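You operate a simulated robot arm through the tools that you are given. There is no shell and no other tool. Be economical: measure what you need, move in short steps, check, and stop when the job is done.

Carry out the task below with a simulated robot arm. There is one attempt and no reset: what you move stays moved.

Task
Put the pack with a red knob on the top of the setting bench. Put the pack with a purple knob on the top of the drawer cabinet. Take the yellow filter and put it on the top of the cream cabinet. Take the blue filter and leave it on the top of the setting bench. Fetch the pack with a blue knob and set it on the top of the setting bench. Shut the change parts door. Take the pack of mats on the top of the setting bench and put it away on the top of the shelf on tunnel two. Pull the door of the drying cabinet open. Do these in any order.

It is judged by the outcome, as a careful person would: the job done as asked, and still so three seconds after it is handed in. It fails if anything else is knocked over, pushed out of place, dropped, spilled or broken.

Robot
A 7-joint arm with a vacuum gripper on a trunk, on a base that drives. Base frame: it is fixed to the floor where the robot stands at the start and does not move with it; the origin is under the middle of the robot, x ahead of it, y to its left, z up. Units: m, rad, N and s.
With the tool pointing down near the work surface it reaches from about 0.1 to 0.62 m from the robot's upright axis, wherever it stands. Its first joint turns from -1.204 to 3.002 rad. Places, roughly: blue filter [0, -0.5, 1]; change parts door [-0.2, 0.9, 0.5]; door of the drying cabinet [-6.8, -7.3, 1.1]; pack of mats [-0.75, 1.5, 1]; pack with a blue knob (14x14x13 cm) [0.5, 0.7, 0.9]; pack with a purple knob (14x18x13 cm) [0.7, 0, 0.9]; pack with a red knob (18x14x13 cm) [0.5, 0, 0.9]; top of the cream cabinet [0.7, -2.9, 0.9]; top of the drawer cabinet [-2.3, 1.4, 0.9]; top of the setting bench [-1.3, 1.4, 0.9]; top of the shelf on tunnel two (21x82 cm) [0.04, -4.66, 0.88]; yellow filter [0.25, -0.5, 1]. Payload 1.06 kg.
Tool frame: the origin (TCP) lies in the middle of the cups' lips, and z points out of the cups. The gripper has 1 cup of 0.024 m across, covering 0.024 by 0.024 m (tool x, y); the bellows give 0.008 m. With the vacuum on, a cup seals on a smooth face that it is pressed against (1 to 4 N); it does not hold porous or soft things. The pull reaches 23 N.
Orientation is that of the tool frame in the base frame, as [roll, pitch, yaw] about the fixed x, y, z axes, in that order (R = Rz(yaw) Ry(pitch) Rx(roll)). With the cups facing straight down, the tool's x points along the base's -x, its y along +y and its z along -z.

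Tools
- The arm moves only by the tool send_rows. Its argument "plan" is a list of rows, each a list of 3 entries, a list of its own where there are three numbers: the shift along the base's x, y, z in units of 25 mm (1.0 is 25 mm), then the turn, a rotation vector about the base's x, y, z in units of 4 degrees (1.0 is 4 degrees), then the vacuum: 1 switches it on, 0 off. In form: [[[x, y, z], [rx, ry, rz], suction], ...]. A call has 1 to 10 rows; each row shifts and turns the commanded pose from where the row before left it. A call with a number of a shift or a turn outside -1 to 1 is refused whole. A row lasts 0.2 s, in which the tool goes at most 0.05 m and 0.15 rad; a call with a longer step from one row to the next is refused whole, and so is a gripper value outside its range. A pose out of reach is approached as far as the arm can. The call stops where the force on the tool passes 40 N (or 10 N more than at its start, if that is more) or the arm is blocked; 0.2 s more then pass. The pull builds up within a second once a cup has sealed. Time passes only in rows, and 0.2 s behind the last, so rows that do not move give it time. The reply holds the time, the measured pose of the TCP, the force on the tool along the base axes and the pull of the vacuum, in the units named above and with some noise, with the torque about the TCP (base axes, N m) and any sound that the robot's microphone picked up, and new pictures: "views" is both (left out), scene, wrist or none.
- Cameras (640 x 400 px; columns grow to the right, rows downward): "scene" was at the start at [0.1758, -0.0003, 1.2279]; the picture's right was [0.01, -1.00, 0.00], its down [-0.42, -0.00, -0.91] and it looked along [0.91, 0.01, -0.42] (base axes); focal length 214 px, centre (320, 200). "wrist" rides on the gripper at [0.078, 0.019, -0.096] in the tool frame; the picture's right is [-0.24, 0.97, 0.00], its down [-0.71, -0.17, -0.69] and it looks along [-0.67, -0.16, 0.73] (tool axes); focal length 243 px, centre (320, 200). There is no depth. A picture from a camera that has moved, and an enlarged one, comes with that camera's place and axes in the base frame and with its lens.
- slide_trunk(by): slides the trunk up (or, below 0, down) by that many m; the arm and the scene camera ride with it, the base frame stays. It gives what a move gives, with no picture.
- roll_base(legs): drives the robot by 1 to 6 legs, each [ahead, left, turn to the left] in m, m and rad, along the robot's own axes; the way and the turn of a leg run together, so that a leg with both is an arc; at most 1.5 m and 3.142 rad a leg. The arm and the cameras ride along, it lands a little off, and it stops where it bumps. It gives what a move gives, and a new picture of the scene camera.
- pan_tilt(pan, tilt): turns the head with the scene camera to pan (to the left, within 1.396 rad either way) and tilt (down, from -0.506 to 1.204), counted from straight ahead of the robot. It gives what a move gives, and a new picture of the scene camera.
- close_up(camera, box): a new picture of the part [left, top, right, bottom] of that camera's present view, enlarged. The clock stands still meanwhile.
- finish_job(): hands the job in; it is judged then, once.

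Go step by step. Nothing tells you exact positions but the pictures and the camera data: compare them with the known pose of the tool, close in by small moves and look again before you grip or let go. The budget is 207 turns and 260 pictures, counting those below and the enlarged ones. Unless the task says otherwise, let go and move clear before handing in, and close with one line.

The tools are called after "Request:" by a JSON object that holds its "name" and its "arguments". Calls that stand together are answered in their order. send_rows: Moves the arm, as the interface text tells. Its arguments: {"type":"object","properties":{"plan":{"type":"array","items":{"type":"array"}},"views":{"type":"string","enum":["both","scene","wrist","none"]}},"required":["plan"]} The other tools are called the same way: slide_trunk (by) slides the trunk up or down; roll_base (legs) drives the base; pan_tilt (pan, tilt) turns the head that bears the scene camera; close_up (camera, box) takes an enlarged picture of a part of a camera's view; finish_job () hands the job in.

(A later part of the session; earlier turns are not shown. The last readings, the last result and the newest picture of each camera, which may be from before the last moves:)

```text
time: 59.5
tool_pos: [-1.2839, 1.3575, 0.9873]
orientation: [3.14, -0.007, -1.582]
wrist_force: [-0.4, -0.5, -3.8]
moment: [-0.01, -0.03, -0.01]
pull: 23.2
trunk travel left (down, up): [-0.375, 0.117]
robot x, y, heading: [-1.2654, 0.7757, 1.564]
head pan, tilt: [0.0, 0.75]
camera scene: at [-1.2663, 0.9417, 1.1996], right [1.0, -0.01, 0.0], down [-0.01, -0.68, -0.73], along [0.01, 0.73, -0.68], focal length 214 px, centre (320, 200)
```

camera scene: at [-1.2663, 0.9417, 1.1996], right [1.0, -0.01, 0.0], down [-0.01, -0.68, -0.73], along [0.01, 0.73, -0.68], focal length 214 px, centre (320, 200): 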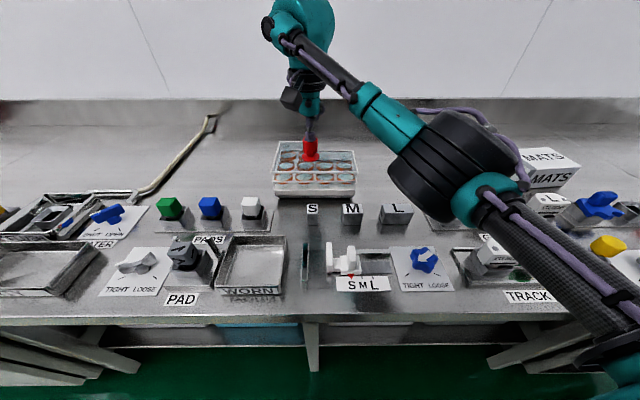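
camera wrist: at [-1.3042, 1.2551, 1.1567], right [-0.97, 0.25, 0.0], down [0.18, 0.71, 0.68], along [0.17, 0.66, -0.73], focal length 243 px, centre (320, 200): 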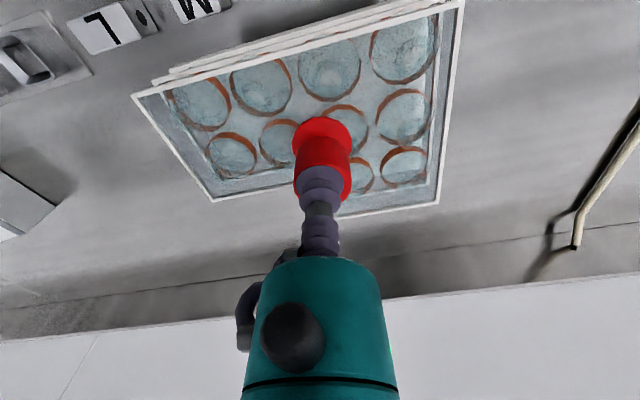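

Request:
{"name": "send_rows", "arguments": {"plan": [[[0, 0, -0.16], [0, 0, 0], 1], [[0, 0, 0], [0, 0, 0], 1]], "views": "none"}}

Request:
{"name": "send_rows", "arguments": {"plan": [[[0, 0, -0.16], [0, 0, 0], 1], [[0, 0, 0], [0, 0, 0], 1]], "views": "none"}}

Request:
{"name": "send_rows", "arguments": {"plan": [[[0, 0, -0.16], [0, 0, 0], 1], [[0, 0, 0], [0, 0, 0], 1]], "views": "none"}}

Request:
{"name": "close_up", "arguments": {"camera": "scene", "box": [240, 130, 432, 250]}}

```text
time: 60.1
tool_pos: [-1.2838, 1.3573, 0.9845]
orientation: [3.14, -0.003, -1.581]
wrist_force: [-0.6, 1.3, 8.3]
moment: [0.1, 0.03, 0.13]
pull: 22.8
trunk travel left (down, up): [-0.375, 0.117]
robot x, y, heading: [-1.2691, 0.7748, 1.565]
head pan, tilt: [0.0, 0.75]
```

```text
time: 60.7
tool_pos: [-1.2837, 1.3572, 0.9798]
orientation: [3.14, -0.001, -1.583]
wrist_force: [-0.6, 7.2, 18.0]
moment: [-0.01, -0.01, 0.11]
pull: 22.4
trunk travel left (down, up): [-0.375, 0.117]
robot x, y, heading: [-1.2705, 0.7724, 1.557]
head pan, tilt: [0.0, 0.75]
```

```text
time: 61.3
tool_pos: [-1.2832, 1.3574, 0.9752]
orientation: [3.139, -0.002, -1.581]
wrist_force: [1.5, 2.4, 21.2]
moment: [0.01, 0.04, -0.13]
pull: 23.0
trunk travel left (down, up): [-0.375, 0.117]
robot x, y, heading: [-1.2714, 0.7763, 1.565]
head pan, tilt: [0.0, 0.75]
```

```text
3.33 times, centred on (336, 190) of scene
camera zoom: at [-1.2661, 0.9399, 1.2], right [1.0, -0.01, 0.0], down [-0.01, -0.68, -0.73], along [0.01, 0.73, -0.68], focal length 715 px, centre (267, 233)
```

zoom: 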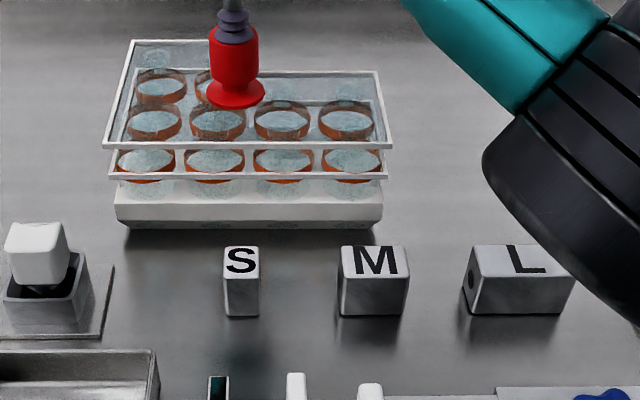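

The pack rests on the bench (top ≈0.855). I'll ease off, release, and rise.

Request:
{"name": "send_rows", "arguments": {"plan": [[[0, 0, 0.36], [0, 0, 0], 1], [[0, 0, 0], [0, 0, 0], 0], [[0, 0, 0], [0, 0, 0], 0], [[0, 0, 0], [0, 0, 0], 0], [[0, 0, 0], [0, 0, 0], 0], [[0, 0, 0.3], [0, 0, 0], 0], [[0, 0, 0.6], [0, 0, 0], 0], [[0, 0, 1], [0, 0, 0], 0], [[0, 0, 1], [0, 0, 0], 0], [[0, 0, 1], [0, 0, 0], 0]], "views": "scene"}}

```text
time: 63.5
tool_pos: [-1.2849, 1.3571, 1.0823]
orientation: [3.14, -0.004, -1.581]
wrist_force: [-0.2, -0.2, -0.5]
moment: [0.05, -0.01, 0.02]
pull: 0.1
trunk travel left (down, up): [-0.375, 0.117]
robot x, y, heading: [-1.2674, 0.7719, 1.556]
head pan, tilt: [0.0, 0.75]
camera scene: at [-1.2665, 0.9411, 1.1997], right [1.0, -0.01, 0.0], down [-0.01, -0.68, -0.73], along [0.01, 0.73, -0.68], focal length 214 px, centre (320, 200)
```

scene: 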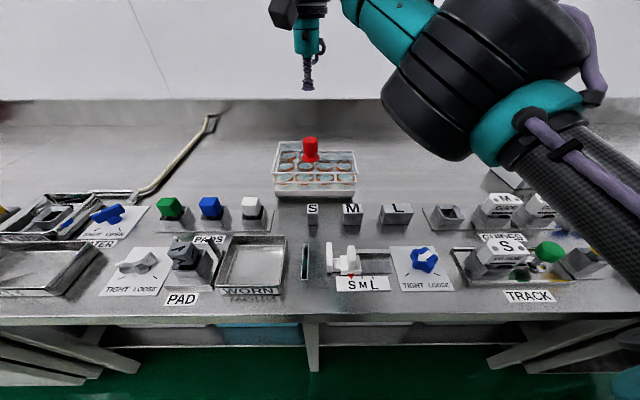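

Red pack is placed. Next I'll retract the arm and drive to face the change parts door.

Request:
{"name": "send_rows", "arguments": {"plan": [[[0, -0.8, 1], [0, 0, 0], 0], [[0, -0.9, 1], [0, 0, 0], 0], [[0, -0.9, 1], [0, 0, 0], 0], [[0, -0.9, 1], [0, 0, 0], 0], [[0, -0.9, 0.6], [0, 0, 0], 0], [[0, -0.9, 0], [0, 0, 0], 0], [[0, -0.9, 0], [0, 0, 0], 0], [[0, -0.9, 0], [0, 0, 0], 0]], "views": "none"}}

Request:
{"name": "roll_base", "arguments": {"legs": [[-0.55, 0, 0], [0, -1.03, 0]]}}

Request:
{"name": "pan_tilt", "arguments": {"pan": 0.0, "tilt": 0.7}}

```text
time: 65.3
tool_pos: [-1.2849, 1.1816, 1.1964]
orientation: [3.141, -0.004, -1.584]
wrist_force: [-0.2, 0.4, -0.1]
moment: [-0.03, 0.0, 0.01]
pull: 0.1
trunk travel left (down, up): [-0.375, 0.117]
robot x, y, heading: [-1.2651, 0.7773, 1.56]
head pan, tilt: [0.0, 0.75]
```

```text
time: 77.2
tool_pos: [-0.2836, 0.6435, 1.1961]
orientation: [3.141, -0.006, -1.572]
wrist_force: [0.0, -0.2, 0.8]
moment: [0.0, 0.0, 0.01]
pull: 0.1
trunk travel left (down, up): [-0.375, 0.117]
robot x, y, heading: [-0.2643, 0.2413, 1.573]
head pan, tilt: [0.0, 0.75]
camera scene: at [-0.2641, 0.4051, 1.1997], right [1.0, 0.0, 0.0], down [0.0, -0.68, -0.73], along [0.0, 0.73, -0.68], focal length 214 px, centre (320, 200)
```

scene: 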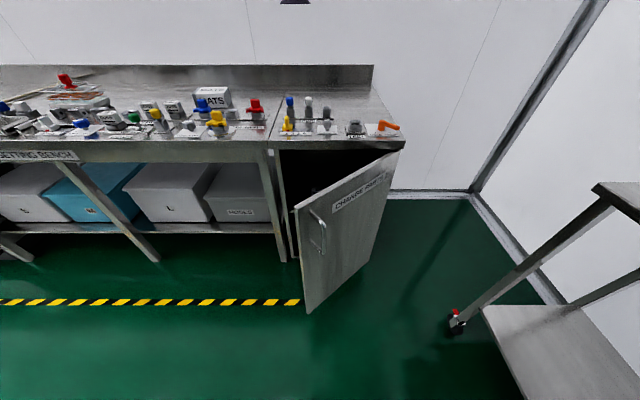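

```text
time: 77.8
tool_pos: [-0.2855, 0.6454, 1.195]
orientation: [3.14, -0.005, -1.573]
wrist_force: [0.3, -0.1, 0.8]
moment: [0.01, 0.01, -0.04]
pull: 0.2
trunk travel left (down, up): [-0.375, 0.117]
robot x, y, heading: [-0.2657, 0.2367, 1.569]
head pan, tilt: [0.0, 0.7]
camera scene: at [-0.2641, 0.4072, 1.2039], right [1.0, 0.0, 0.0], down [0.0, -0.64, -0.76], along [0.0, 0.76, -0.64], focal length 214 px, centre (320, 200)
```

scene: 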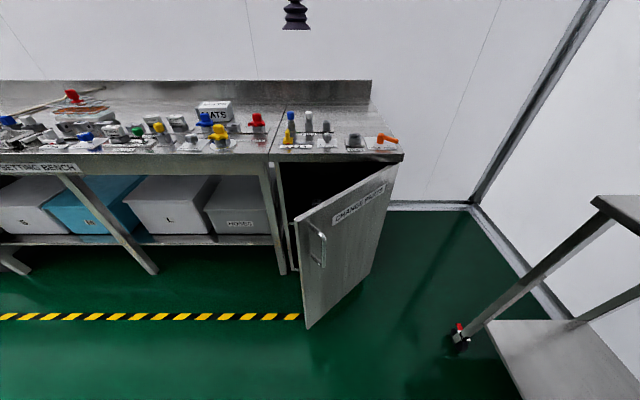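

The door's free edge is at about (-0.33, 0.81), hinge at (0.02, 1.08), top at z≈0.80. I'll back off slightly, lower the trunk, and point the cup forward to push at about x=-0.19.

Request:
{"name": "roll_base", "arguments": {"legs": [[-0.12, 0, 0]]}}

Request:
{"name": "slide_trunk", "arguments": {"by": -0.3}}

Request:
{"name": "send_rows", "arguments": {"plan": [[[0.2, 0.4, -0.3], [1, 0, 0], 0], [[0.2, 0.4, -0.3], [1, 0, 0], 0], [[0.2, 0.4, -0.3], [1, 0, 0], 0], [[0.2, 0.4, -0.3], [1, 0, 0], 0], [[0.2, 0.4, -0.3], [1, 0, 0], 0], [[0.2, 0.4, -0.3], [1, 0, 0], 0], [[0.2, 0.4, -0.3], [1, 0, 0], 0], [[0.2, 0.4, -0.3], [1, 0, 0], 0], [[0.2, 0.4, -0.3], [1, 0, 0], 0], [[0.2, 0.4, -0.3], [1, 0, 0], 0]]}}

```text
time: 79.0
tool_pos: [-0.286, 0.5255, 1.1969]
orientation: [3.142, -0.006, -1.568]
wrist_force: [0.1, -0.6, 0.2]
moment: [-0.02, 0.02, 0.01]
pull: 0.1
trunk travel left (down, up): [-0.375, 0.117]
robot x, y, heading: [-0.2673, 0.1196, 1.577]
head pan, tilt: [0.0, 0.7]
camera scene: at [-0.2644, 0.288, 1.2041], right [1.0, 0.0, 0.0], down [0.0, -0.64, -0.77], along [0.0, 0.77, -0.64], focal length 214 px, centre (320, 200)
```

scene: 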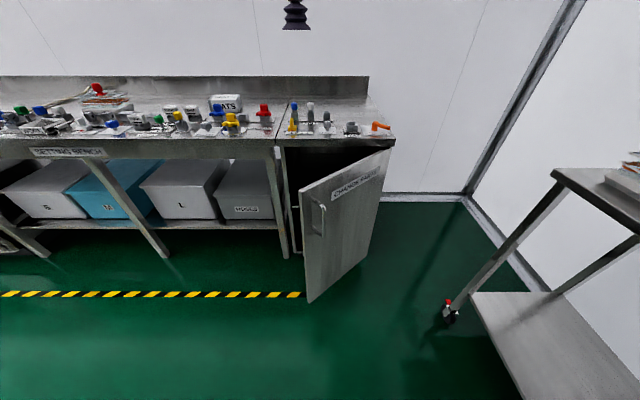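

```text
time: 82.0
tool_pos: [-0.2868, 0.5248, 0.896]
orientation: [3.138, -0.005, -1.569]
wrist_force: [0.1, 0.4, 0.1]
moment: [0.0, 0.01, 0.02]
pull: 0.1
trunk travel left (down, up): [-0.075, 0.417]
robot x, y, heading: [-0.2631, 0.1195, 1.567]
head pan, tilt: [0.0, 0.7]
```

```text
time: 82.7
tool_pos: [-0.2753, 0.5483, 0.8859]
orientation: [3.122, 0.135, -1.583]
wrist_force: [-6.2, 6.4, 21.2]
moment: [-3.12, -0.18, -0.77]
pull: 0.0
trunk travel left (down, up): [-0.075, 0.417]
robot x, y, heading: [-0.2658, 0.1236, 1.577]
head pan, tilt: [0.0, 0.7]
stopped in row 3: the force on the tool passed its limit at 51 N (the readings are from after the stop); the commanded pose is now the measured one
camera scene: at [-0.264, 0.3755, 0.883], right [1.0, -0.01, 0.0], down [0.0, -0.68, -0.74], along [0.0, 0.74, -0.68], focal length 214 px, centre (320, 200)
camera wrist: at [-0.2941, 0.4581, 0.9706], right [-0.97, 0.24, 0.05], down [0.19, 0.61, 0.77], along [0.16, 0.76, -0.64], focal length 243 px, centre (320, 200)
```

scene: 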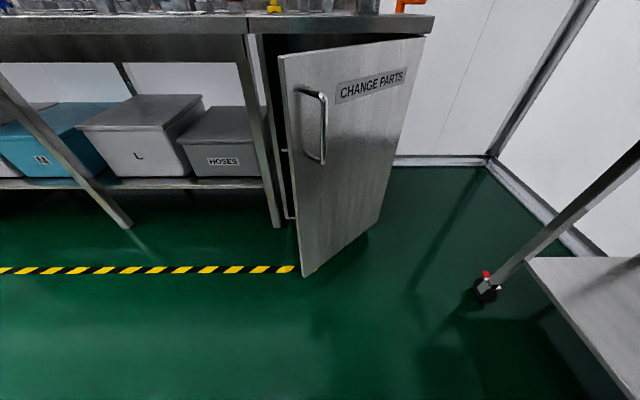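
wrist: 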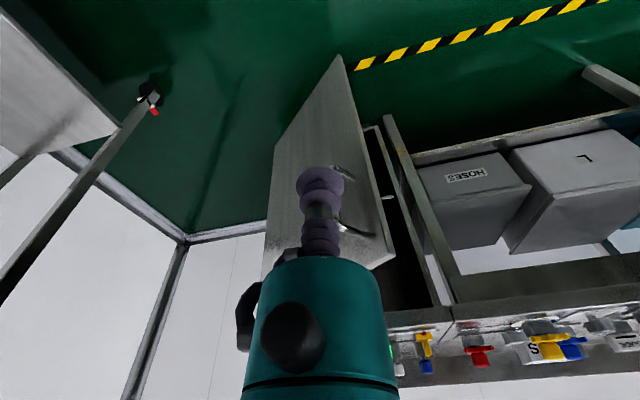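

The tool touched something—most likely my own head as the wrist swung back. I'll move straight forward first, then rotate further out.

Request:
{"name": "send_rows", "arguments": {"plan": [[[0, 0.5, 0], [0, 0, 0], 0], [[0.3, 1, 0], [0, 0, 0], 0], [[0.3, 1, 0], [0, 0, 0], 0], [[0.3, 1, 0], [0, 0, 0], 0], [[0.3, 1, 0], [0, 0, 0], 0], [[0.3, 1, 0], [0, 0, 0], 0], [[0.3, 1, 0], [0, 0, 0], 0]], "views": "scene"}}

```text
time: 84.3
tool_pos: [-0.2319, 0.7106, 0.884]
orientation: [3.127, 0.133, -1.58]
wrist_force: [-0.1, 0.6, 0.0]
moment: [0.0, 0.03, 0.01]
pull: 0.0
trunk travel left (down, up): [-0.075, 0.417]
robot x, y, heading: [-0.2657, 0.1208, 1.571]
head pan, tilt: [0.0, 0.7]
camera scene: at [-0.2648, 0.3773, 0.8865], right [1.0, 0.0, 0.0], down [0.0, -0.64, -0.76], along [0.0, 0.76, -0.64], focal length 214 px, centre (320, 200)
```

scene: 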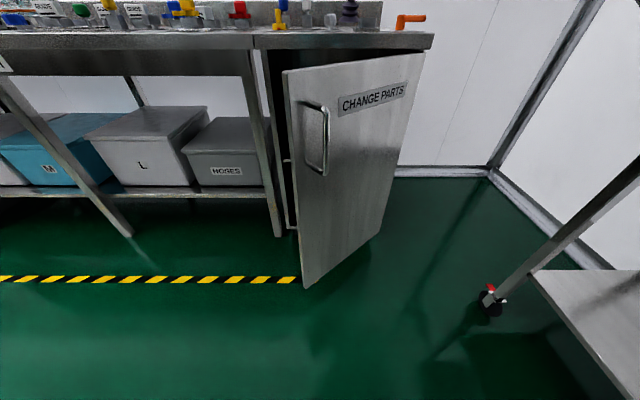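

Request:
{"name": "send_rows", "arguments": {"plan": [[[0, 0, 0], [1, 0, 0], 0], [[0, 0, 0], [1, 0, 0], 0], [[0, 0, 0], [1, 0, 0], 0], [[0, 0, -0.2], [1, 0, 0], 0], [[0, 0, -0.2], [1, 0, 0], 0], [[0, 0, -0.4], [1, 0, 0], 0], [[0, 0, -0.4], [1, 0, 0], 0], [[0, 0, -0.4], [1, 0, 0], 0], [[0, 0, -0.4], [1, 0, 0], 0], [[0, 0, -0.4], [1, 0, 0], 0]]}}

```text
time: 86.5
tool_pos: [-0.2308, 0.7107, 0.8261]
orientation: [3.119, 0.834, -1.584]
wrist_force: [0.8, -0.9, -0.1]
moment: [0.05, 0.0, 0.01]
pull: 0.1
trunk travel left (down, up): [-0.075, 0.417]
robot x, y, heading: [-0.2652, 0.1199, 1.577]
head pan, tilt: [0.0, 0.7]
camera scene: at [-0.2648, 0.3773, 0.8865], right [1.0, 0.0, 0.0], down [0.0, -0.64, -0.76], along [0.0, 0.76, -0.64], focal length 214 px, centre (320, 200)
camera wrist: at [-0.2483, 0.5871, 0.8322], right [-0.97, 0.15, 0.19], down [0.19, -0.03, 0.98], along [0.16, 0.99, 0.0], focal length 243 px, centre (320, 200)
```

scene: 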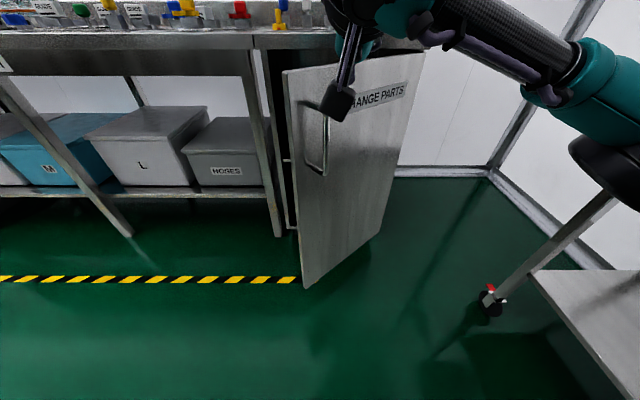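
wrist: 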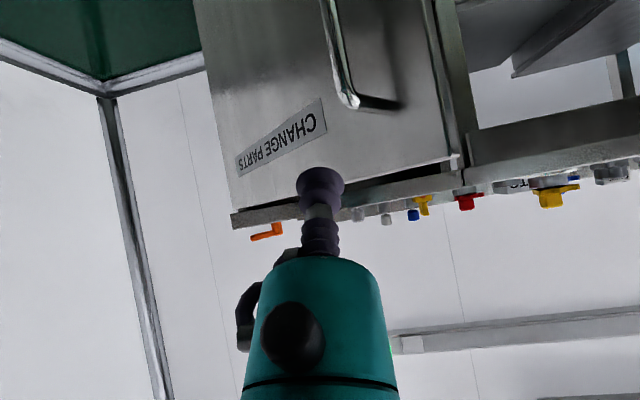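

Request:
{"name": "send_rows", "arguments": {"plan": [[[0.2, 0, -0.6], [1, 0, 0], 0], [[0.2, 0, -0.6], [1, 0, 0], 0], [[0.2, 0, -0.6], [1, 0, 0], 0], [[0.2, 0, -0.6], [1, 0, 0], 0], [[0.2, 0, -0.6], [1, 0, 0], 0], [[0.2, 0, -0.6], [1, 0, 0], 0], [[0.2, 0, -0.6], [1, 0, 0], 0], [[0, 0, -0.6], [1, 0, 0], 0]]}}

```text
time: 88.3
tool_pos: [-0.1957, 0.7108, 0.7029]
orientation: [3.083, 1.393, -1.616]
wrist_force: [-0.4, 0.1, -0.2]
moment: [-0.03, 0.0, 0.0]
pull: 0.0
trunk travel left (down, up): [-0.075, 0.417]
robot x, y, heading: [-0.2615, 0.1249, 1.572]
head pan, tilt: [0.0, 0.7]
camera scene: at [-0.2648, 0.3772, 0.8865], right [1.0, 0.0, 0.0], down [0.0, -0.64, -0.76], along [0.0, 0.76, -0.64], focal length 214 px, centre (320, 200)
camera wrist: at [-0.2131, 0.6022, 0.643], right [-0.97, 0.03, 0.24], down [0.19, -0.55, 0.82], along [0.16, 0.84, 0.52], focal length 243 px, centre (320, 200)
```

scene: 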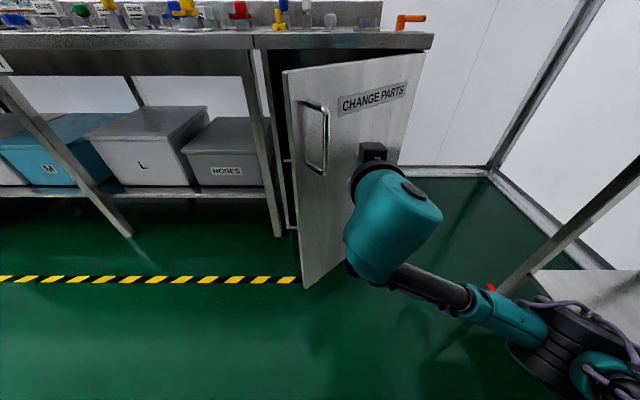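
wrist: 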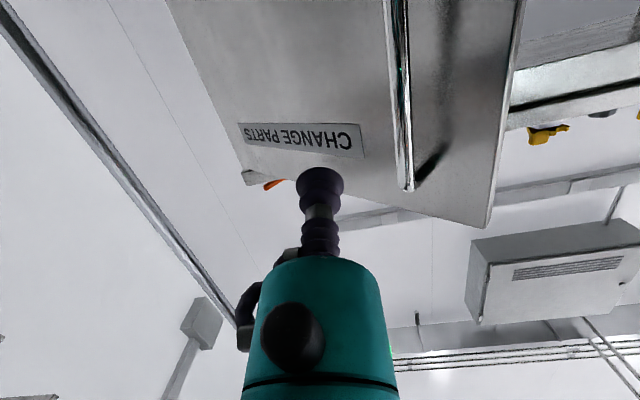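

The cup points forward now. I'll drive forward 0.13 m (still short of the door), then push with the arm.

Request:
{"name": "roll_base", "arguments": {"legs": [[0.13, 0, 0]]}}

Request:
{"name": "send_rows", "arguments": {"plan": [[[0, 0.8, 0], [0, 0, 0], 0], [[0, 0.8, 0], [0, 0, 0], 0], [[0, 0.8, 0], [0, 0, 0], 0], [[0, 0.8, 0], [0, 0, 0], 0], [[0, 0.8, 0], [0, 0, 0], 0], [[0, 0.8, 0], [0, 0, 0], 0], [[0, 0.8, 0], [0, 0, 0], 0], [[0, 0.8, 0], [0, 0, 0], 0]]}}

```text
time: 89.6
tool_pos: [-0.1968, 0.8414, 0.7035]
orientation: [3.082, 1.391, -1.618]
wrist_force: [-0.1, 0.2, 0.4]
moment: [-0.01, 0.0, 0.01]
pull: 0.1
trunk travel left (down, up): [-0.075, 0.417]
robot x, y, heading: [-0.2648, 0.2544, 1.581]
head pan, tilt: [0.0, 0.7]
camera scene: at [-0.2652, 0.5083, 0.8865], right [1.0, 0.0, 0.0], down [0.0, -0.64, -0.77], along [0.0, 0.77, -0.64], focal length 214 px, centre (320, 200)
```

scene: 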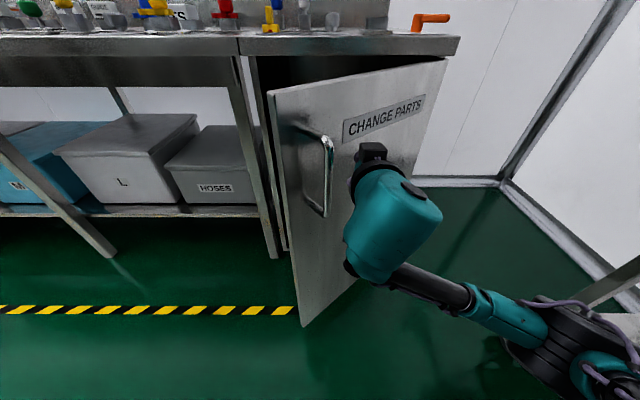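

```text
time: 91.4
tool_pos: [-0.1977, 0.9991, 0.703]
orientation: [3.08, 1.392, -1.62]
wrist_force: [0.6, -0.2, -0.2]
moment: [0.03, 0.0, 0.04]
pull: 0.0
trunk travel left (down, up): [-0.075, 0.417]
robot x, y, heading: [-0.2633, 0.2536, 1.571]
head pan, tilt: [0.0, 0.7]
camera scene: at [-0.2652, 0.5084, 0.8865], right [1.0, 0.0, 0.0], down [0.0, -0.64, -0.76], along [0.0, 0.76, -0.64], focal length 214 px, centre (320, 200)
camera wrist: at [-0.2152, 0.8915, 0.6438], right [-0.97, 0.03, 0.24], down [0.19, -0.55, 0.82], along [0.16, 0.84, 0.52], focal length 243 px, centre (320, 200)
```

scene: 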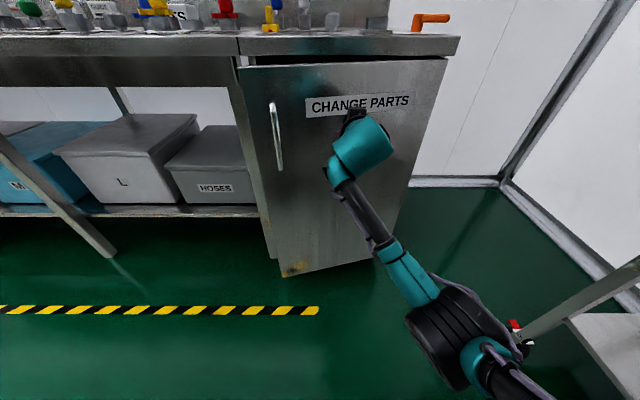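
wrist: 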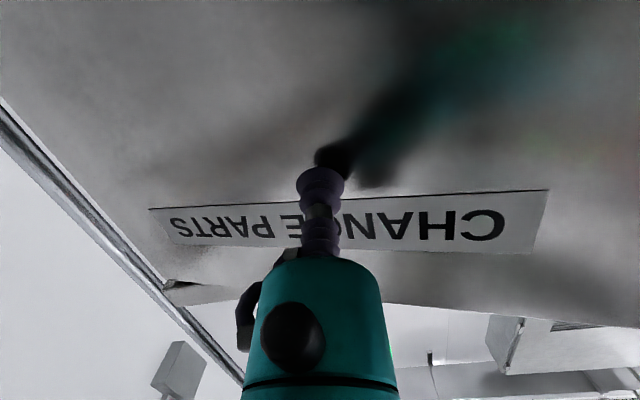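

The door swings easily and is nearly shut. A few more small pushes.

Request:
{"name": "send_rows", "arguments": {"plan": [[[0, 0.5, 0], [0, 0, 0], 0], [[0, 0.5, 0], [0, 0, 0], 0], [[0, 0.4, 0], [0, 0, 0], 0], [[0, 0.4, 0], [0, 0, 0], 0], [[0, 0.3, 0], [0, 0, 0], 0], [[0, 0.3, 0], [0, 0, 0], 0], [[0, 0.2, 0], [0, 0, 0], 0], [[0, 0.2, 0], [0, 0, 0], 0]]}}

```text
time: 93.2
tool_pos: [-0.1966, 1.0706, 0.7035]
orientation: [3.083, 1.39, -1.618]
wrist_force: [-0.1, -6.6, -2.7]
moment: [0.13, 0.02, -0.03]
pull: 0.0
trunk travel left (down, up): [-0.075, 0.417]
robot x, y, heading: [-0.2653, 0.2552, 1.571]
head pan, tilt: [0.0, 0.7]
camera scene: at [-0.2651, 0.5081, 0.8865], right [1.0, 0.0, 0.0], down [0.0, -0.64, -0.77], along [0.0, 0.77, -0.64], focal length 214 px, centre (320, 200)
camera wrist: at [-0.2147, 0.9633, 0.6438], right [-0.97, 0.03, 0.24], down [0.19, -0.54, 0.82], along [0.16, 0.84, 0.52], focal length 243 px, centre (320, 200)
```

scene: 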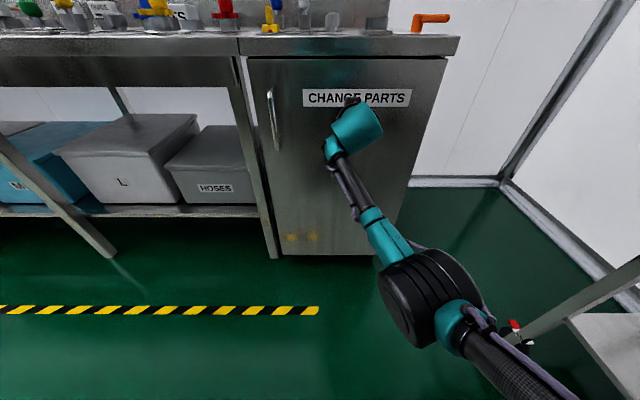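
wrist: 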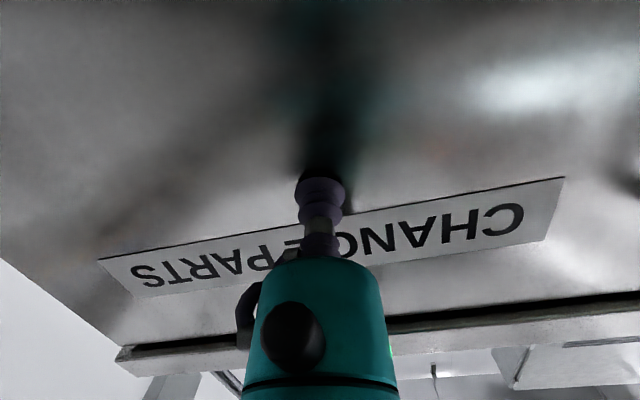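

Firm contact at ~7 N, the door is shut. One tiny extra press, then retract and turn the tool down again.

Request:
{"name": "send_rows", "arguments": {"plan": [[[0, 0.2, 0], [0, 0, 0], 0], [[0, -0.5, 0], [0, 0, 0], 0], [[0, -1, 0], [0, 0, 0], 0], [[0, -1, 0], [0, 0, 0], 0], [[0, -1, 0], [0, 0, 0], 0], [[0, -1, 0], [0, 0, 0], 0], [[0, -1, 0], [0, 0, 0], 0], [[0, -1, 0], [0, 0, 0], 0], [[0, -1, 0], [0, 0, 0], 0], [[0, -1, 0], [0, 0, 0], 0]], "views": "scene"}}

Request:
{"name": "send_rows", "arguments": {"plan": [[[-0.2, 0, 0.6], [-1, 0, 0], 0], [[-0.2, 0, 0.6], [-1, 0, 0], 0], [[-0.2, 0, 0.6], [-1, 0, 0], 0], [[-0.2, 0, 0.6], [-1, 0, 0], 0], [[-0.2, 0, 0.6], [-1, 0, 0], 0], [[-0.2, 0, 0.6], [-1, 0, 0], 0], [[-0.2, 0, 0.6], [-1, 0, 0], 0], [[0, 0, 0.6], [-1, 0, 0], 0], [[0, 0, 0.4], [-1, 0, 0], 0], [[0, 0, 0.4], [-1, 0, 0], 0]], "views": "none"}}

Request:
{"name": "send_rows", "arguments": {"plan": [[[0, 0, 0.4], [-1, 0, 0], 0], [[0, 0, 0.4], [-1, 0, 0], 0], [[0, 0, 0.4], [-1, 0, 0], 0], [[0, 0, 0.4], [-1, 0, 0], 0], [[0, 0, 0.4], [-1, 0, 0], 0], [[0, 0, 0.4], [-1, 0, 0], 0], [[0, 0, 0.4], [-1, 0, 0], 0], [[0, 0, 0.4], [-1, 0, 0], 0], [[0, 0, 0.4], [-1, 0, 0], 0], [[0, 0, 0.4], [-1, 0, 0], 0]], "views": "none"}}

```text
time: 93.6
tool_pos: [-0.1973, 1.0737, 0.6991]
orientation: [3.078, 1.378, -1.624]
wrist_force: [1.7, -14.9, -2.6]
moment: [0.14, 0.05, 0.03]
pull: 0.0
trunk travel left (down, up): [-0.075, 0.417]
robot x, y, heading: [-0.2664, 0.255, 1.58]
head pan, tilt: [0.0, 0.7]
stopped in row 2: the force on the tool passed its limit at 44 N (the readings are from after the stop); the commanded pose is now the measured one
camera scene: at [-0.265, 0.5068, 0.8868], right [1.0, 0.0, 0.0], down [0.0, -0.64, -0.77], along [0.0, 0.77, -0.64], focal length 214 px, centre (320, 200)
```

scene: 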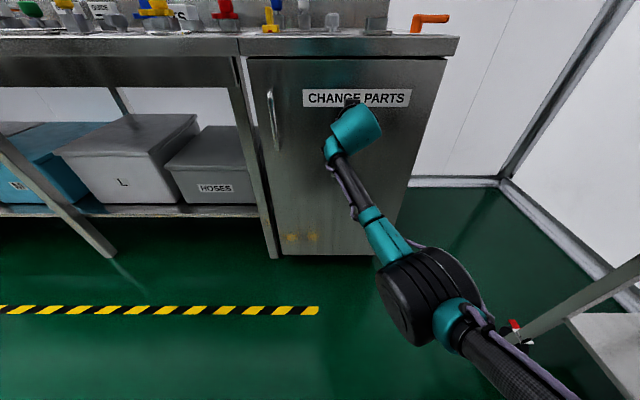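

```text
time: 93.9
tool_pos: [-0.1978, 1.073, 0.6991]
orientation: [3.095, 1.337, -1.616]
wrist_force: [1.0, -10.4, -1.7]
moment: [0.15, -0.04, 0.06]
pull: 0.1
trunk travel left (down, up): [-0.075, 0.417]
robot x, y, heading: [-0.2659, 0.2489, 1.574]
head pan, tilt: [0.0, 0.7]
stopped in row 1: the force on the tool passed its limit at 47 N (the readings are from after the stop); the commanded pose is now the measured one
```

```text
time: 94.3
tool_pos: [-0.1988, 1.0727, 0.6998]
orientation: [3.104, 1.283, -1.609]
wrist_force: [0.4, -15.2, -2.1]
moment: [0.25, 0.04, 0.02]
pull: 0.1
trunk travel left (down, up): [-0.075, 0.417]
robot x, y, heading: [-0.2643, 0.2486, 1.57]
head pan, tilt: [0.0, 0.7]
stopped in row 1: the force on the tool passed its limit at 53 N (the readings are from after the stop); the commanded pose is now the measured one
```

The chained moves were stopped by force while still pressed to the door. I'll now retract straight back only.

Request:
{"name": "send_rows", "arguments": {"plan": [[[0, -0.4, 0], [0, 0, 0], 0], [[0, -0.6, 0], [0, 0, 0], 0], [[0, -1, 0], [0, 0, 0], 0], [[0, -1, 0], [0, 0, 0], 0], [[0, -1, 0], [0, 0, 0], 0], [[0, -1, 0], [0, 0, 0], 0], [[0, -1, 0], [0, 0, 0], 0], [[0, -1, 0], [0, 0, 0], 0], [[0, -1, 0], [0, 0, 0], 0], [[0, -1, 0], [0, 0, 0], 0]], "views": "scene"}}

```text
time: 96.5
tool_pos: [-0.198, 0.8488, 0.6968]
orientation: [3.103, 1.284, -1.608]
wrist_force: [-0.8, 0.1, 0.0]
moment: [-0.02, -0.01, 0.02]
pull: 0.1
trunk travel left (down, up): [-0.075, 0.417]
robot x, y, heading: [-0.2616, 0.2514, 1.573]
head pan, tilt: [0.0, 0.7]
camera scene: at [-0.2649, 0.5071, 0.8865], right [1.0, 0.0, 0.0], down [0.0, -0.64, -0.76], along [0.0, 0.76, -0.64], focal length 214 px, centre (320, 200)
```

scene: 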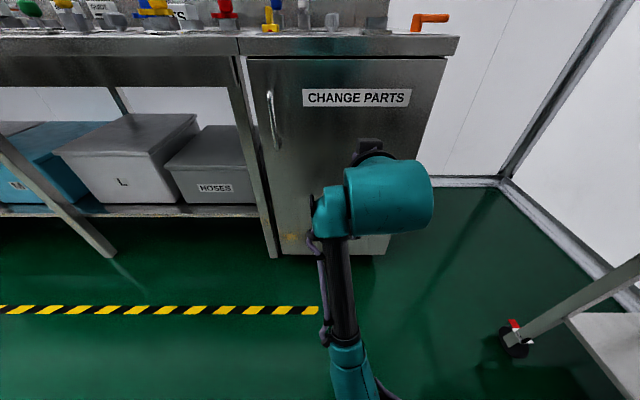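

The door is shut and stays so. Now turning the tool back down while rising.

Request:
{"name": "send_rows", "arguments": {"plan": [[[-0.2, 0, 0.6], [-1, 0, 0], 0], [[-0.2, 0, 0.6], [-1, 0, 0], 0], [[-0.2, 0, 0.6], [-1, 0, 0], 0], [[-0.2, 0, 0.6], [-1, 0, 0], 0], [[-0.2, 0, 0.6], [-1, 0, 0], 0], [[-0.2, 0, 0.6], [-1, 0, 0], 0], [[0, 0, 0.6], [-1, 0, 0], 0], [[0, 0, 0.6], [-1, 0, 0], 0], [[0, 0, 0.6], [-1, 0, 0], 0], [[0, 0, 0.6], [-1, 0, 0], 0]], "views": "scene"}}

```text
time: 98.7
tool_pos: [-0.2342, 0.9304, 0.8133]
orientation: [3.13, 0.587, -1.582]
wrist_force: [0.7, -0.4, 0.2]
moment: [-0.05, 0.0, 0.03]
pull: 0.1
out of reach, approached as far as the arm can: row 6, 7, 8, 9, 10
trunk travel left (down, up): [-0.075, 0.417]
robot x, y, heading: [-0.2658, 0.254, 1.57]
head pan, tilt: [0.0, 0.7]
camera scene: at [-0.2649, 0.507, 0.8865], right [1.0, 0.0, 0.0], down [0.0, -0.64, -0.76], along [0.0, 0.76, -0.64], focal length 214 px, centre (320, 200)
```

scene: 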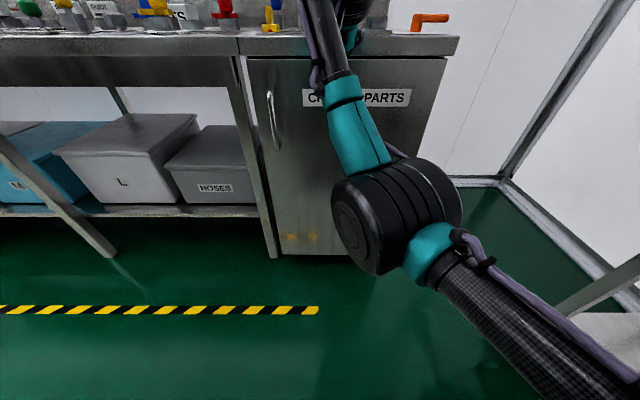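

Request:
{"name": "send_rows", "arguments": {"plan": [[[0, -1, 0], [0, 0, 0], 0], [[0, -1, 0], [0, 0, 0], 0], [[0, -1, 0], [0, 0, 0], 0], [[0, -1, 0.3], [0, 0, 0], 0], [[0, -1, 0.3], [0, 0, 0], 0], [[0, -0.5, 0.3], [-1, 0, 0], 0], [[0, 0, 0.3], [-1, 0, 0], 0], [[0, 0, 0.3], [-1, 0, 0], 0]], "views": "scene"}}

```text
time: 100.5
tool_pos: [-0.246, 0.938, 0.835]
orientation: [3.133, 0.376, -1.583]
wrist_force: [0.7, 0.0, -0.5]
moment: [-0.01, -0.01, -0.02]
pull: 0.1
out of reach, approached as far as the arm can: row 1, 2, 3, 4, 5, 6
trunk travel left (down, up): [-0.075, 0.417]
robot x, y, heading: [-0.2637, 0.2505, 1.574]
head pan, tilt: [0.0, 0.7]
camera scene: at [-0.2649, 0.507, 0.8865], right [1.0, 0.0, 0.0], down [0.0, -0.64, -0.76], along [0.0, 0.76, -0.64], focal length 214 px, centre (320, 200)
```

scene: 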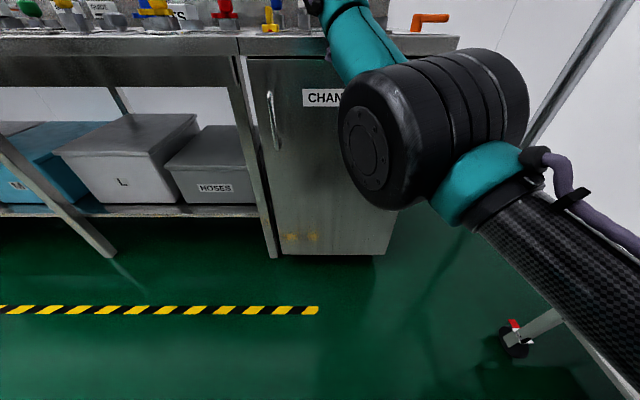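

Request:
{"name": "send_rows", "arguments": {"plan": [[[0, 0, 0.5], [-1, 0, 0], 0], [[0, 0, 0.5], [-1, 0, 0], 0], [[0, 0, 0.5], [-1, 0, 0], 0], [[0, 0, 0.5], [0, 0, 0], 0], [[0, 0, 0.5], [0, 0, 0], 0], [[0, 0, 0.5], [0, 0, 0], 0]], "views": "scene"}}

```text
time: 101.9
tool_pos: [-0.2375, 0.9076, 0.9039]
orientation: [3.135, 0.236, -1.585]
wrist_force: [-0.7, 0.2, -0.1]
moment: [0.0, 0.0, -0.02]
pull: 0.1
out of reach, approached as far as the arm can: row 2, 3, 4, 5
trunk travel left (down, up): [-0.075, 0.417]
robot x, y, heading: [-0.2652, 0.2515, 1.572]
head pan, tilt: [0.0, 0.7]
camera scene: at [-0.265, 0.5071, 0.8865], right [1.0, 0.0, 0.0], down [0.0, -0.64, -0.76], along [0.0, 0.76, -0.64], focal length 214 px, centre (320, 200)
```

scene: 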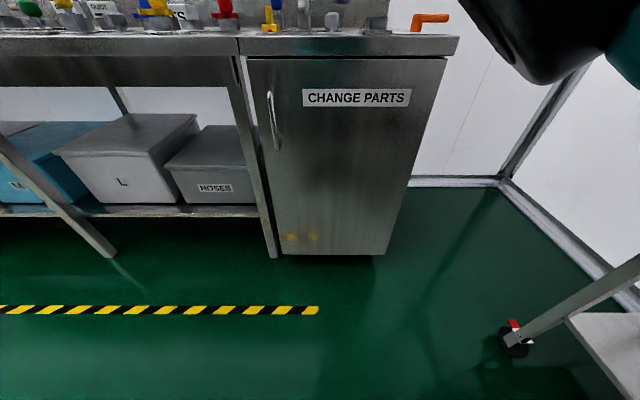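

Arm has come back up. I'll level the tool and raise the trunk again.

Request:
{"name": "send_rows", "arguments": {"plan": [[[0, -0.3, 0.3], [-1, 0, 0], 0], [[0, -0.3, 0.3], [-1, 0, 0], 0], [[0, -0.3, 0.3], [-1, 0, 0], 0], [[0, -0.3, 0], [-0.38, 0, 0], 0], [[0, 0, 0], [0, 0, 0], 0]], "views": "none"}}

Request:
{"name": "slide_trunk", "arguments": {"by": 0.3}}

```text
time: 103.1
tool_pos: [-0.2297, 0.8827, 0.9041]
orientation: [3.13, 0.138, -1.589]
wrist_force: [0.3, -0.1, -0.4]
moment: [0.02, 0.02, -0.01]
pull: 0.1
out of reach, approached as far as the arm can: row 1, 2, 3
trunk travel left (down, up): [-0.075, 0.417]
robot x, y, heading: [-0.2664, 0.2469, 1.577]
head pan, tilt: [0.0, 0.7]
```

```text
time: 106.1
tool_pos: [-0.231, 0.7602, 1.3517]
orientation: [3.132, 0.434, -1.582]
wrist_force: [-0.5, 0.3, -0.3]
moment: [0.01, -0.02, 0.03]
pull: 0.1
trunk travel left (down, up): [-0.375, 0.117]
robot x, y, heading: [-0.2644, 0.2518, 1.571]
head pan, tilt: [0.0, 0.7]
```

Request:
{"name": "send_rows", "arguments": {"plan": [[[0, 0, -0.5], [-1, 0, 0], 0], [[0, 0, -0.5], [-1, 0, 0], 0], [[0, 0, -0.5], [-1, 0, 0], 0], [[0, 0, -0.5], [-1, 0, 0], 0], [[0, 0, -0.5], [-1, 0, 0], 0], [[0, 0, -0.5], [-1, 0, 0], 0], [[0, 0, -0.5], [-0.2, 0, 0], 0], [[0, 0, 0], [0, 0, 0], 0]], "views": "none"}}

```text
time: 107.9
tool_pos: [-0.2277, 0.7489, 1.2768]
orientation: [3.13, 0.123, -1.579]
wrist_force: [-0.1, 0.2, -0.1]
moment: [0.0, 0.01, -0.02]
pull: 0.1
out of reach, approached as far as the arm can: row 2, 3, 5, 6
trunk travel left (down, up): [-0.375, 0.117]
robot x, y, heading: [-0.2676, 0.2492, 1.571]
head pan, tilt: [0.0, 0.7]
```

Request:
{"name": "send_rows", "arguments": {"plan": [[[0, -0.5, -0.5], [-0.9, 0, 0], 0], [[0, -0.5, -0.5], [-0.86, 0, 0], 0], [[0, -0.5, -0.5], [0, 0, 0], 0], [[0, -0.5, -0.5], [0, 0, 0], 0], [[0, 0, 0], [0, 0, 0], 0]], "views": "none"}}

```text
time: 109.1
tool_pos: [-0.2256, 0.6992, 1.2278]
orientation: [3.131, 0.001, -1.579]
wrist_force: [-0.4, 0.0, -0.1]
moment: [-0.04, -0.03, -0.04]
pull: 0.1
trunk travel left (down, up): [-0.375, 0.117]
robot x, y, heading: [-0.264, 0.251, 1.573]
head pan, tilt: [0.0, 0.7]
```

Tool level again. Now I'll turn to face the trolley and approach the blue-knob pack.

Request:
{"name": "roll_base", "arguments": {"legs": [[0, 0, -1.573], [0.25, 0.38, 0]]}}

Request:
{"name": "close_up", "arguments": {"camera": "wrist", "box": [0, 0, 640, 400]}}

```text
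time: 116.8
tool_pos: [0.4349, 0.5709, 1.2273]
orientation: [3.131, 0.002, 3.102]
wrist_force: [-0.2, 0.7, -0.1]
moment: [0.01, -0.02, 0.03]
pull: 0.1
trunk travel left (down, up): [-0.375, 0.117]
robot x, y, heading: [-0.0112, 0.6243, -0.029]
head pan, tilt: [0.0, 0.7]
camera scene: at [0.1575, 0.6176, 1.2039], right [-0.03, -1.0, 0.0], down [-0.64, 0.02, -0.76], along [0.76, -0.02, -0.64], focal length 214 px, centre (320, 200)
```

scene: 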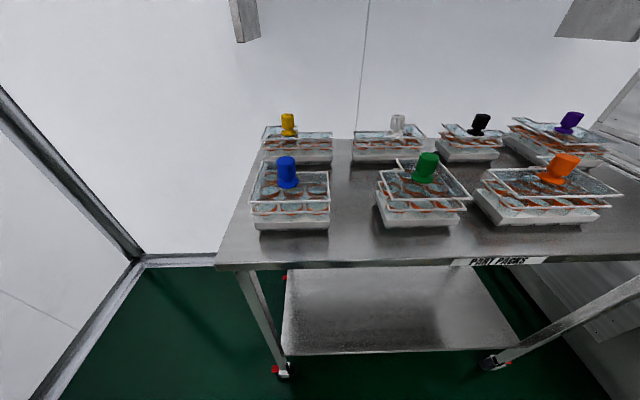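

```text
1.00 times, centred on (320, 200) of wrist (not enlarged: the box is as wide or as high as the picture)
camera zoom: at [0.3591, 0.591, 1.3241], right [0.27, 0.96, 0.01], down [0.7, -0.21, 0.68], along [0.66, -0.18, -0.73], focal length 243 px, centre (320, 200)
```

zoom: 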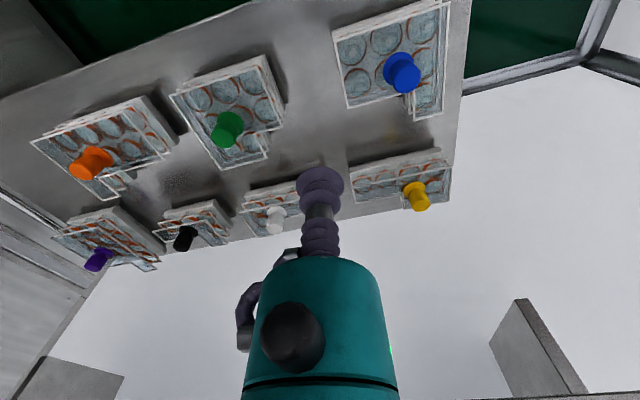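

Both cameras put the blue knob top at (0.471, 0.665, 1.027). Moving above it.

Request:
{"name": "send_rows", "arguments": {"plan": [[[0.3, 0.75, -0.6], [0, 0, 0], 0], [[0.3, 0.75, -0.6], [0, 0, 0], 0], [[0.3, 0.75, -0.6], [0, 0, 0], 0], [[0.3, 0.75, -0.8], [0, 0, 0], 0], [[0.26, 0.76, -0.9], [0, 0, 0], 0], [[0, 0, -1], [0, 0, 0], 0], [[0, 0, -1], [0, 0, 0], 0]]}}

```text
time: 118.4
tool_pos: [0.4731, 0.6632, 1.0893]
orientation: [3.131, 0.002, 3.101]
wrist_force: [1.1, 0.1, 0.2]
moment: [0.0, 0.02, 0.0]
pull: 0.1
trunk travel left (down, up): [-0.375, 0.117]
robot x, y, heading: [-0.0086, 0.6214, -0.025]
head pan, tilt: [0.0, 0.7]
camera scene: at [0.1576, 0.6174, 1.2039], right [-0.03, -1.0, 0.0], down [-0.64, 0.02, -0.76], along [0.76, -0.02, -0.64], focal length 214 px, centre (320, 200)
camera wrist: at [0.3955, 0.6844, 1.1858], right [0.27, 0.96, 0.01], down [0.7, -0.21, 0.69], along [0.66, -0.18, -0.73], focal length 243 px, centre (320, 200)
```

scene: 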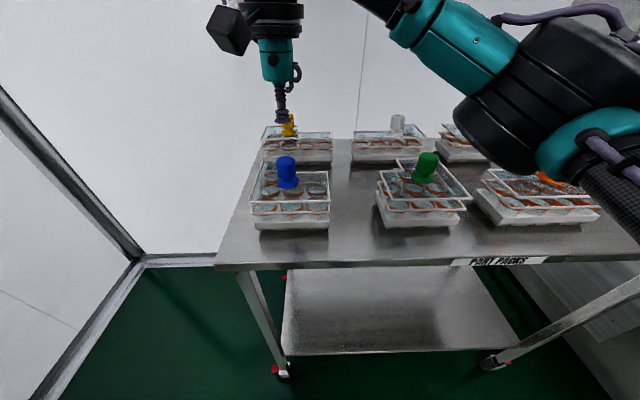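
wrist: 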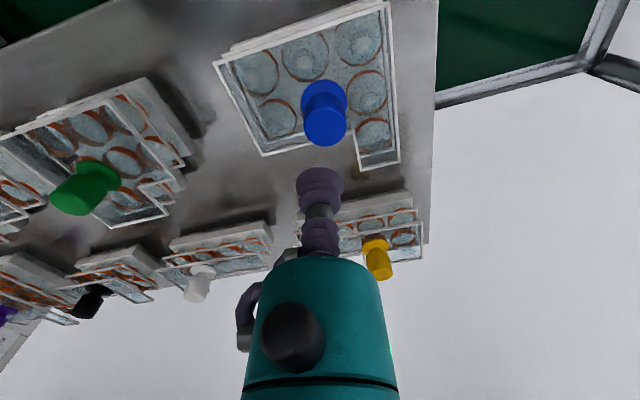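

Request:
{"name": "send_rows", "arguments": {"plan": [[[0, 0.1, -1], [0, 0, 0], 0], [[0, 0, -0.9], [0, 0, 0], 1], [[0, 0, -0.3], [0, 0, 0], 1], [[0, 0, -0.2], [0, 0, 0], 1], [[0, 0, -0.15], [0, 0, 0], 1], [[0, 0, 0], [0, 0, 0], 1], [[0, 0, 0], [0, 0, 0], 1], [[0, 0, 0], [0, 0, 0], 1]], "views": "none"}}

```text
time: 120.2
tool_pos: [0.4733, 0.667, 1.0262]
orientation: [3.13, 0.0, 3.1]
wrist_force: [0.3, -0.1, -0.3]
moment: [-0.04, -0.01, 0.03]
pull: 22.7
trunk travel left (down, up): [-0.375, 0.117]
robot x, y, heading: [-0.0137, 0.6232, -0.03]
head pan, tilt: [0.0, 0.7]
```

Sealed. Lifting, drawing in, then driving to the bench left of the red pack (x≈-1.47).

Request:
{"name": "send_rows", "arguments": {"plan": [[[0, 0, 0.3], [0, 0, 0], 1], [[0, 0, 0.6], [0, 0, 0], 1], [[0, 0, 1], [0, 0, 0], 1], [[0, 0, 1], [0, 0, 0], 1], [[0, 0, 1], [0, 0, 0], 1], [[0, 0, 1], [0, 0, 0], 1], [[0, 0, 1], [0, 0, 0], 1], [[-0.7, -0.5, 1], [0, 0, 0], 1], [[-0.8, -0.6, 1], [0, 0, 0], 1], [[-0.8, -0.6, 0.4], [0, 0, 0], 1]], "views": "scene"}}

Request:
{"name": "roll_base", "arguments": {"legs": [[-0.25, -0.35, 0], [0, 0, 1.6], [0, 1.2, 0]]}}

```text
time: 122.4
tool_pos: [0.4151, 0.621, 1.233]
orientation: [3.131, 0.002, 3.101]
wrist_force: [0.9, 0.1, -2.6]
moment: [-0.01, 0.02, -0.03]
pull: 23.5
trunk travel left (down, up): [-0.375, 0.117]
robot x, y, heading: [-0.0084, 0.6234, -0.032]
head pan, tilt: [0.0, 0.7]
camera scene: at [0.1574, 0.6171, 1.2039], right [-0.03, -1.0, 0.0], down [-0.64, 0.02, -0.77], along [0.76, -0.02, -0.64], focal length 214 px, centre (320, 200)
```

scene: 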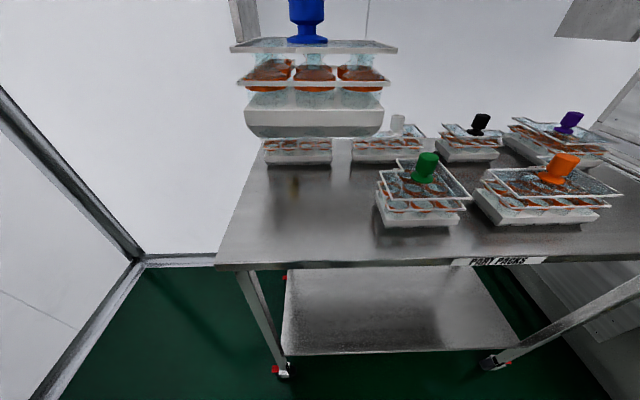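

```text
time: 140.2
tool_pos: [-1.4701, 0.7346, 1.2324]
orientation: [3.13, 0.001, -1.603]
wrist_force: [0.2, 0.3, -2.7]
moment: [-0.02, -0.02, -0.01]
pull: 22.7
trunk travel left (down, up): [-0.375, 0.117]
robot x, y, heading: [-1.4698, 0.306, 1.553]
head pan, tilt: [0.0, 0.7]
camera scene: at [-1.4634, 0.4759, 1.2039], right [1.0, -0.02, 0.0], down [-0.01, -0.64, -0.76], along [0.02, 0.76, -0.64], focal length 214 px, centre (320, 200)
```

scene: 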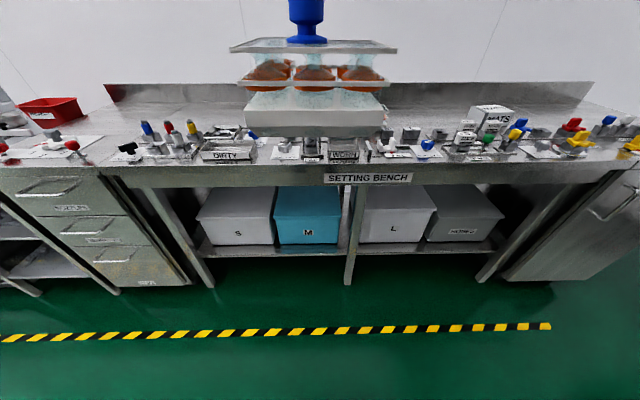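

Request:
{"name": "roll_base", "arguments": {"legs": [[0.468, 0, 0.01]]}}

Request:
{"name": "send_rows", "arguments": {"plan": [[[0, 0.8, -0.2], [0, 0, 0], 1], [[0, 0.9, -0.6], [0, 0, 0], 1], [[0, 0.9, -0.8], [0, 0, 0], 1], [[0, 0.9, -0.9], [0, 0, 0], 1], [[0, 0.9, -0.9], [0, 0, 0], 1], [[0, 0.9, -0.9], [0, 0, 0], 1], [[0, 0.7, -0.9], [0, 0, 0], 1], [[0, 0, -0.9], [0, 0, 0], 1]]}}

```text
time: 143.0
tool_pos: [-1.4809, 1.2106, 1.2326]
orientation: [3.131, 0.003, -1.57]
wrist_force: [0.4, 0.6, -2.6]
moment: [0.0, 0.0, 0.02]
pull: 23.1
trunk travel left (down, up): [-0.375, 0.117]
robot x, y, heading: [-1.4652, 0.7841, 1.584]
head pan, tilt: [0.0, 0.7]
camera scene: at [-1.4665, 0.9526, 1.2038], right [1.0, 0.01, 0.0], down [0.01, -0.64, -0.76], along [-0.01, 0.76, -0.64], focal length 214 px, centre (320, 200)
```

scene: 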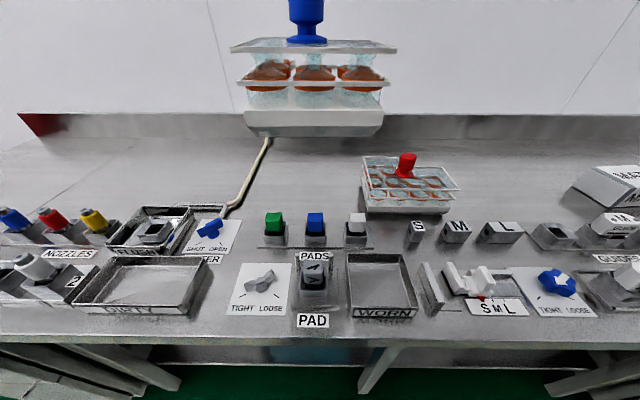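

```text
time: 144.8
tool_pos: [-1.4791, 1.3597, 1.0796]
orientation: [3.132, 0.002, -1.57]
wrist_force: [0.8, -0.4, -3.5]
moment: [0.0, -0.01, 0.02]
pull: 23.0
trunk travel left (down, up): [-0.375, 0.117]
robot x, y, heading: [-1.4643, 0.7833, 1.587]
head pan, tilt: [0.0, 0.7]
camera scene: at [-1.4662, 0.9524, 1.2039], right [1.0, 0.01, 0.0], down [0.01, -0.64, -0.76], along [-0.01, 0.76, -0.64], focal length 214 px, centre (320, 200)
camera wrist: at [-1.4966, 1.2821, 1.176], right [-0.97, 0.24, 0.01], down [0.18, 0.71, 0.68], along [0.15, 0.67, -0.73], focal length 243 px, centre (320, 200)
```

scene: 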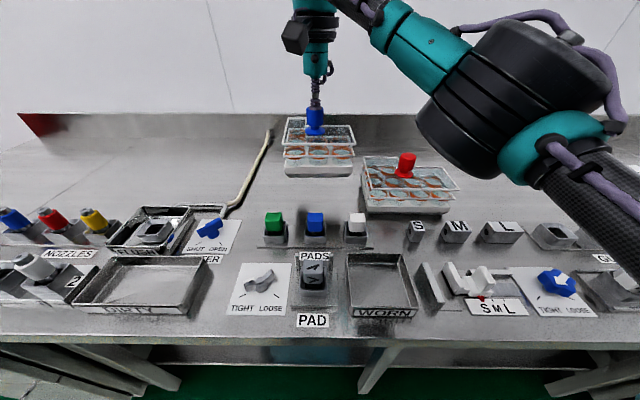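
wrist: 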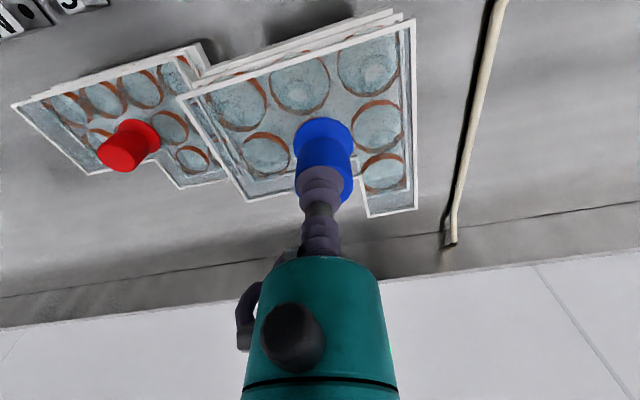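

Good spacing from red and hose. Lowering to just above contact (z≈0.99), then fine steps.

Request:
{"name": "send_rows", "arguments": {"plan": [[[-0.2, 0, -0.8], [0, 0, 0], 1], [[-0.2, 0, -0.8], [0, 0, 0], 1], [[0, 0, -0.8], [0, 0, 0], 1], [[0, 0, -0.6], [0, 0, 0], 1], [[0, 0, -0.3], [0, 0, 0], 1], [[0, 0, 0], [0, 0, 0], 1]], "views": "scene"}}

Request:
{"name": "send_rows", "arguments": {"plan": [[[0, 0, -0.2], [0, 0, 0], 1], [[0, 0, 0], [0, 0, 0], 1]], "views": "none"}}

```text
time: 146.2
tool_pos: [-1.4911, 1.361, 0.9971]
orientation: [3.13, 0.002, -1.571]
wrist_force: [0.0, -0.7, -2.9]
moment: [-0.01, 0.01, 0.03]
pull: 23.1
trunk travel left (down, up): [-0.375, 0.117]
robot x, y, heading: [-1.4623, 0.7837, 1.586]
head pan, tilt: [0.0, 0.7]
camera scene: at [-1.4665, 0.9522, 1.2039], right [1.0, 0.01, 0.0], down [0.01, -0.64, -0.76], along [-0.01, 0.76, -0.64], focal length 214 px, centre (320, 200)
```

scene: 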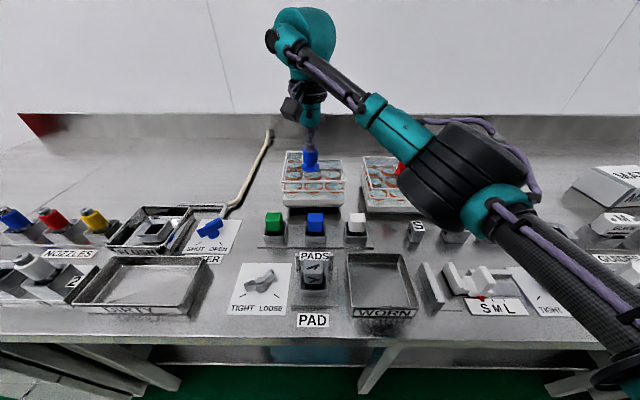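

```text
time: 146.8
tool_pos: [-1.4918, 1.3608, 0.9929]
orientation: [3.132, 0.002, -1.571]
wrist_force: [0.1, 0.6, -2.7]
moment: [-0.01, 0.01, 0.0]
pull: 23.0
trunk travel left (down, up): [-0.375, 0.117]
robot x, y, heading: [-1.4652, 0.7856, 1.583]
head pan, tilt: [0.0, 0.7]
```

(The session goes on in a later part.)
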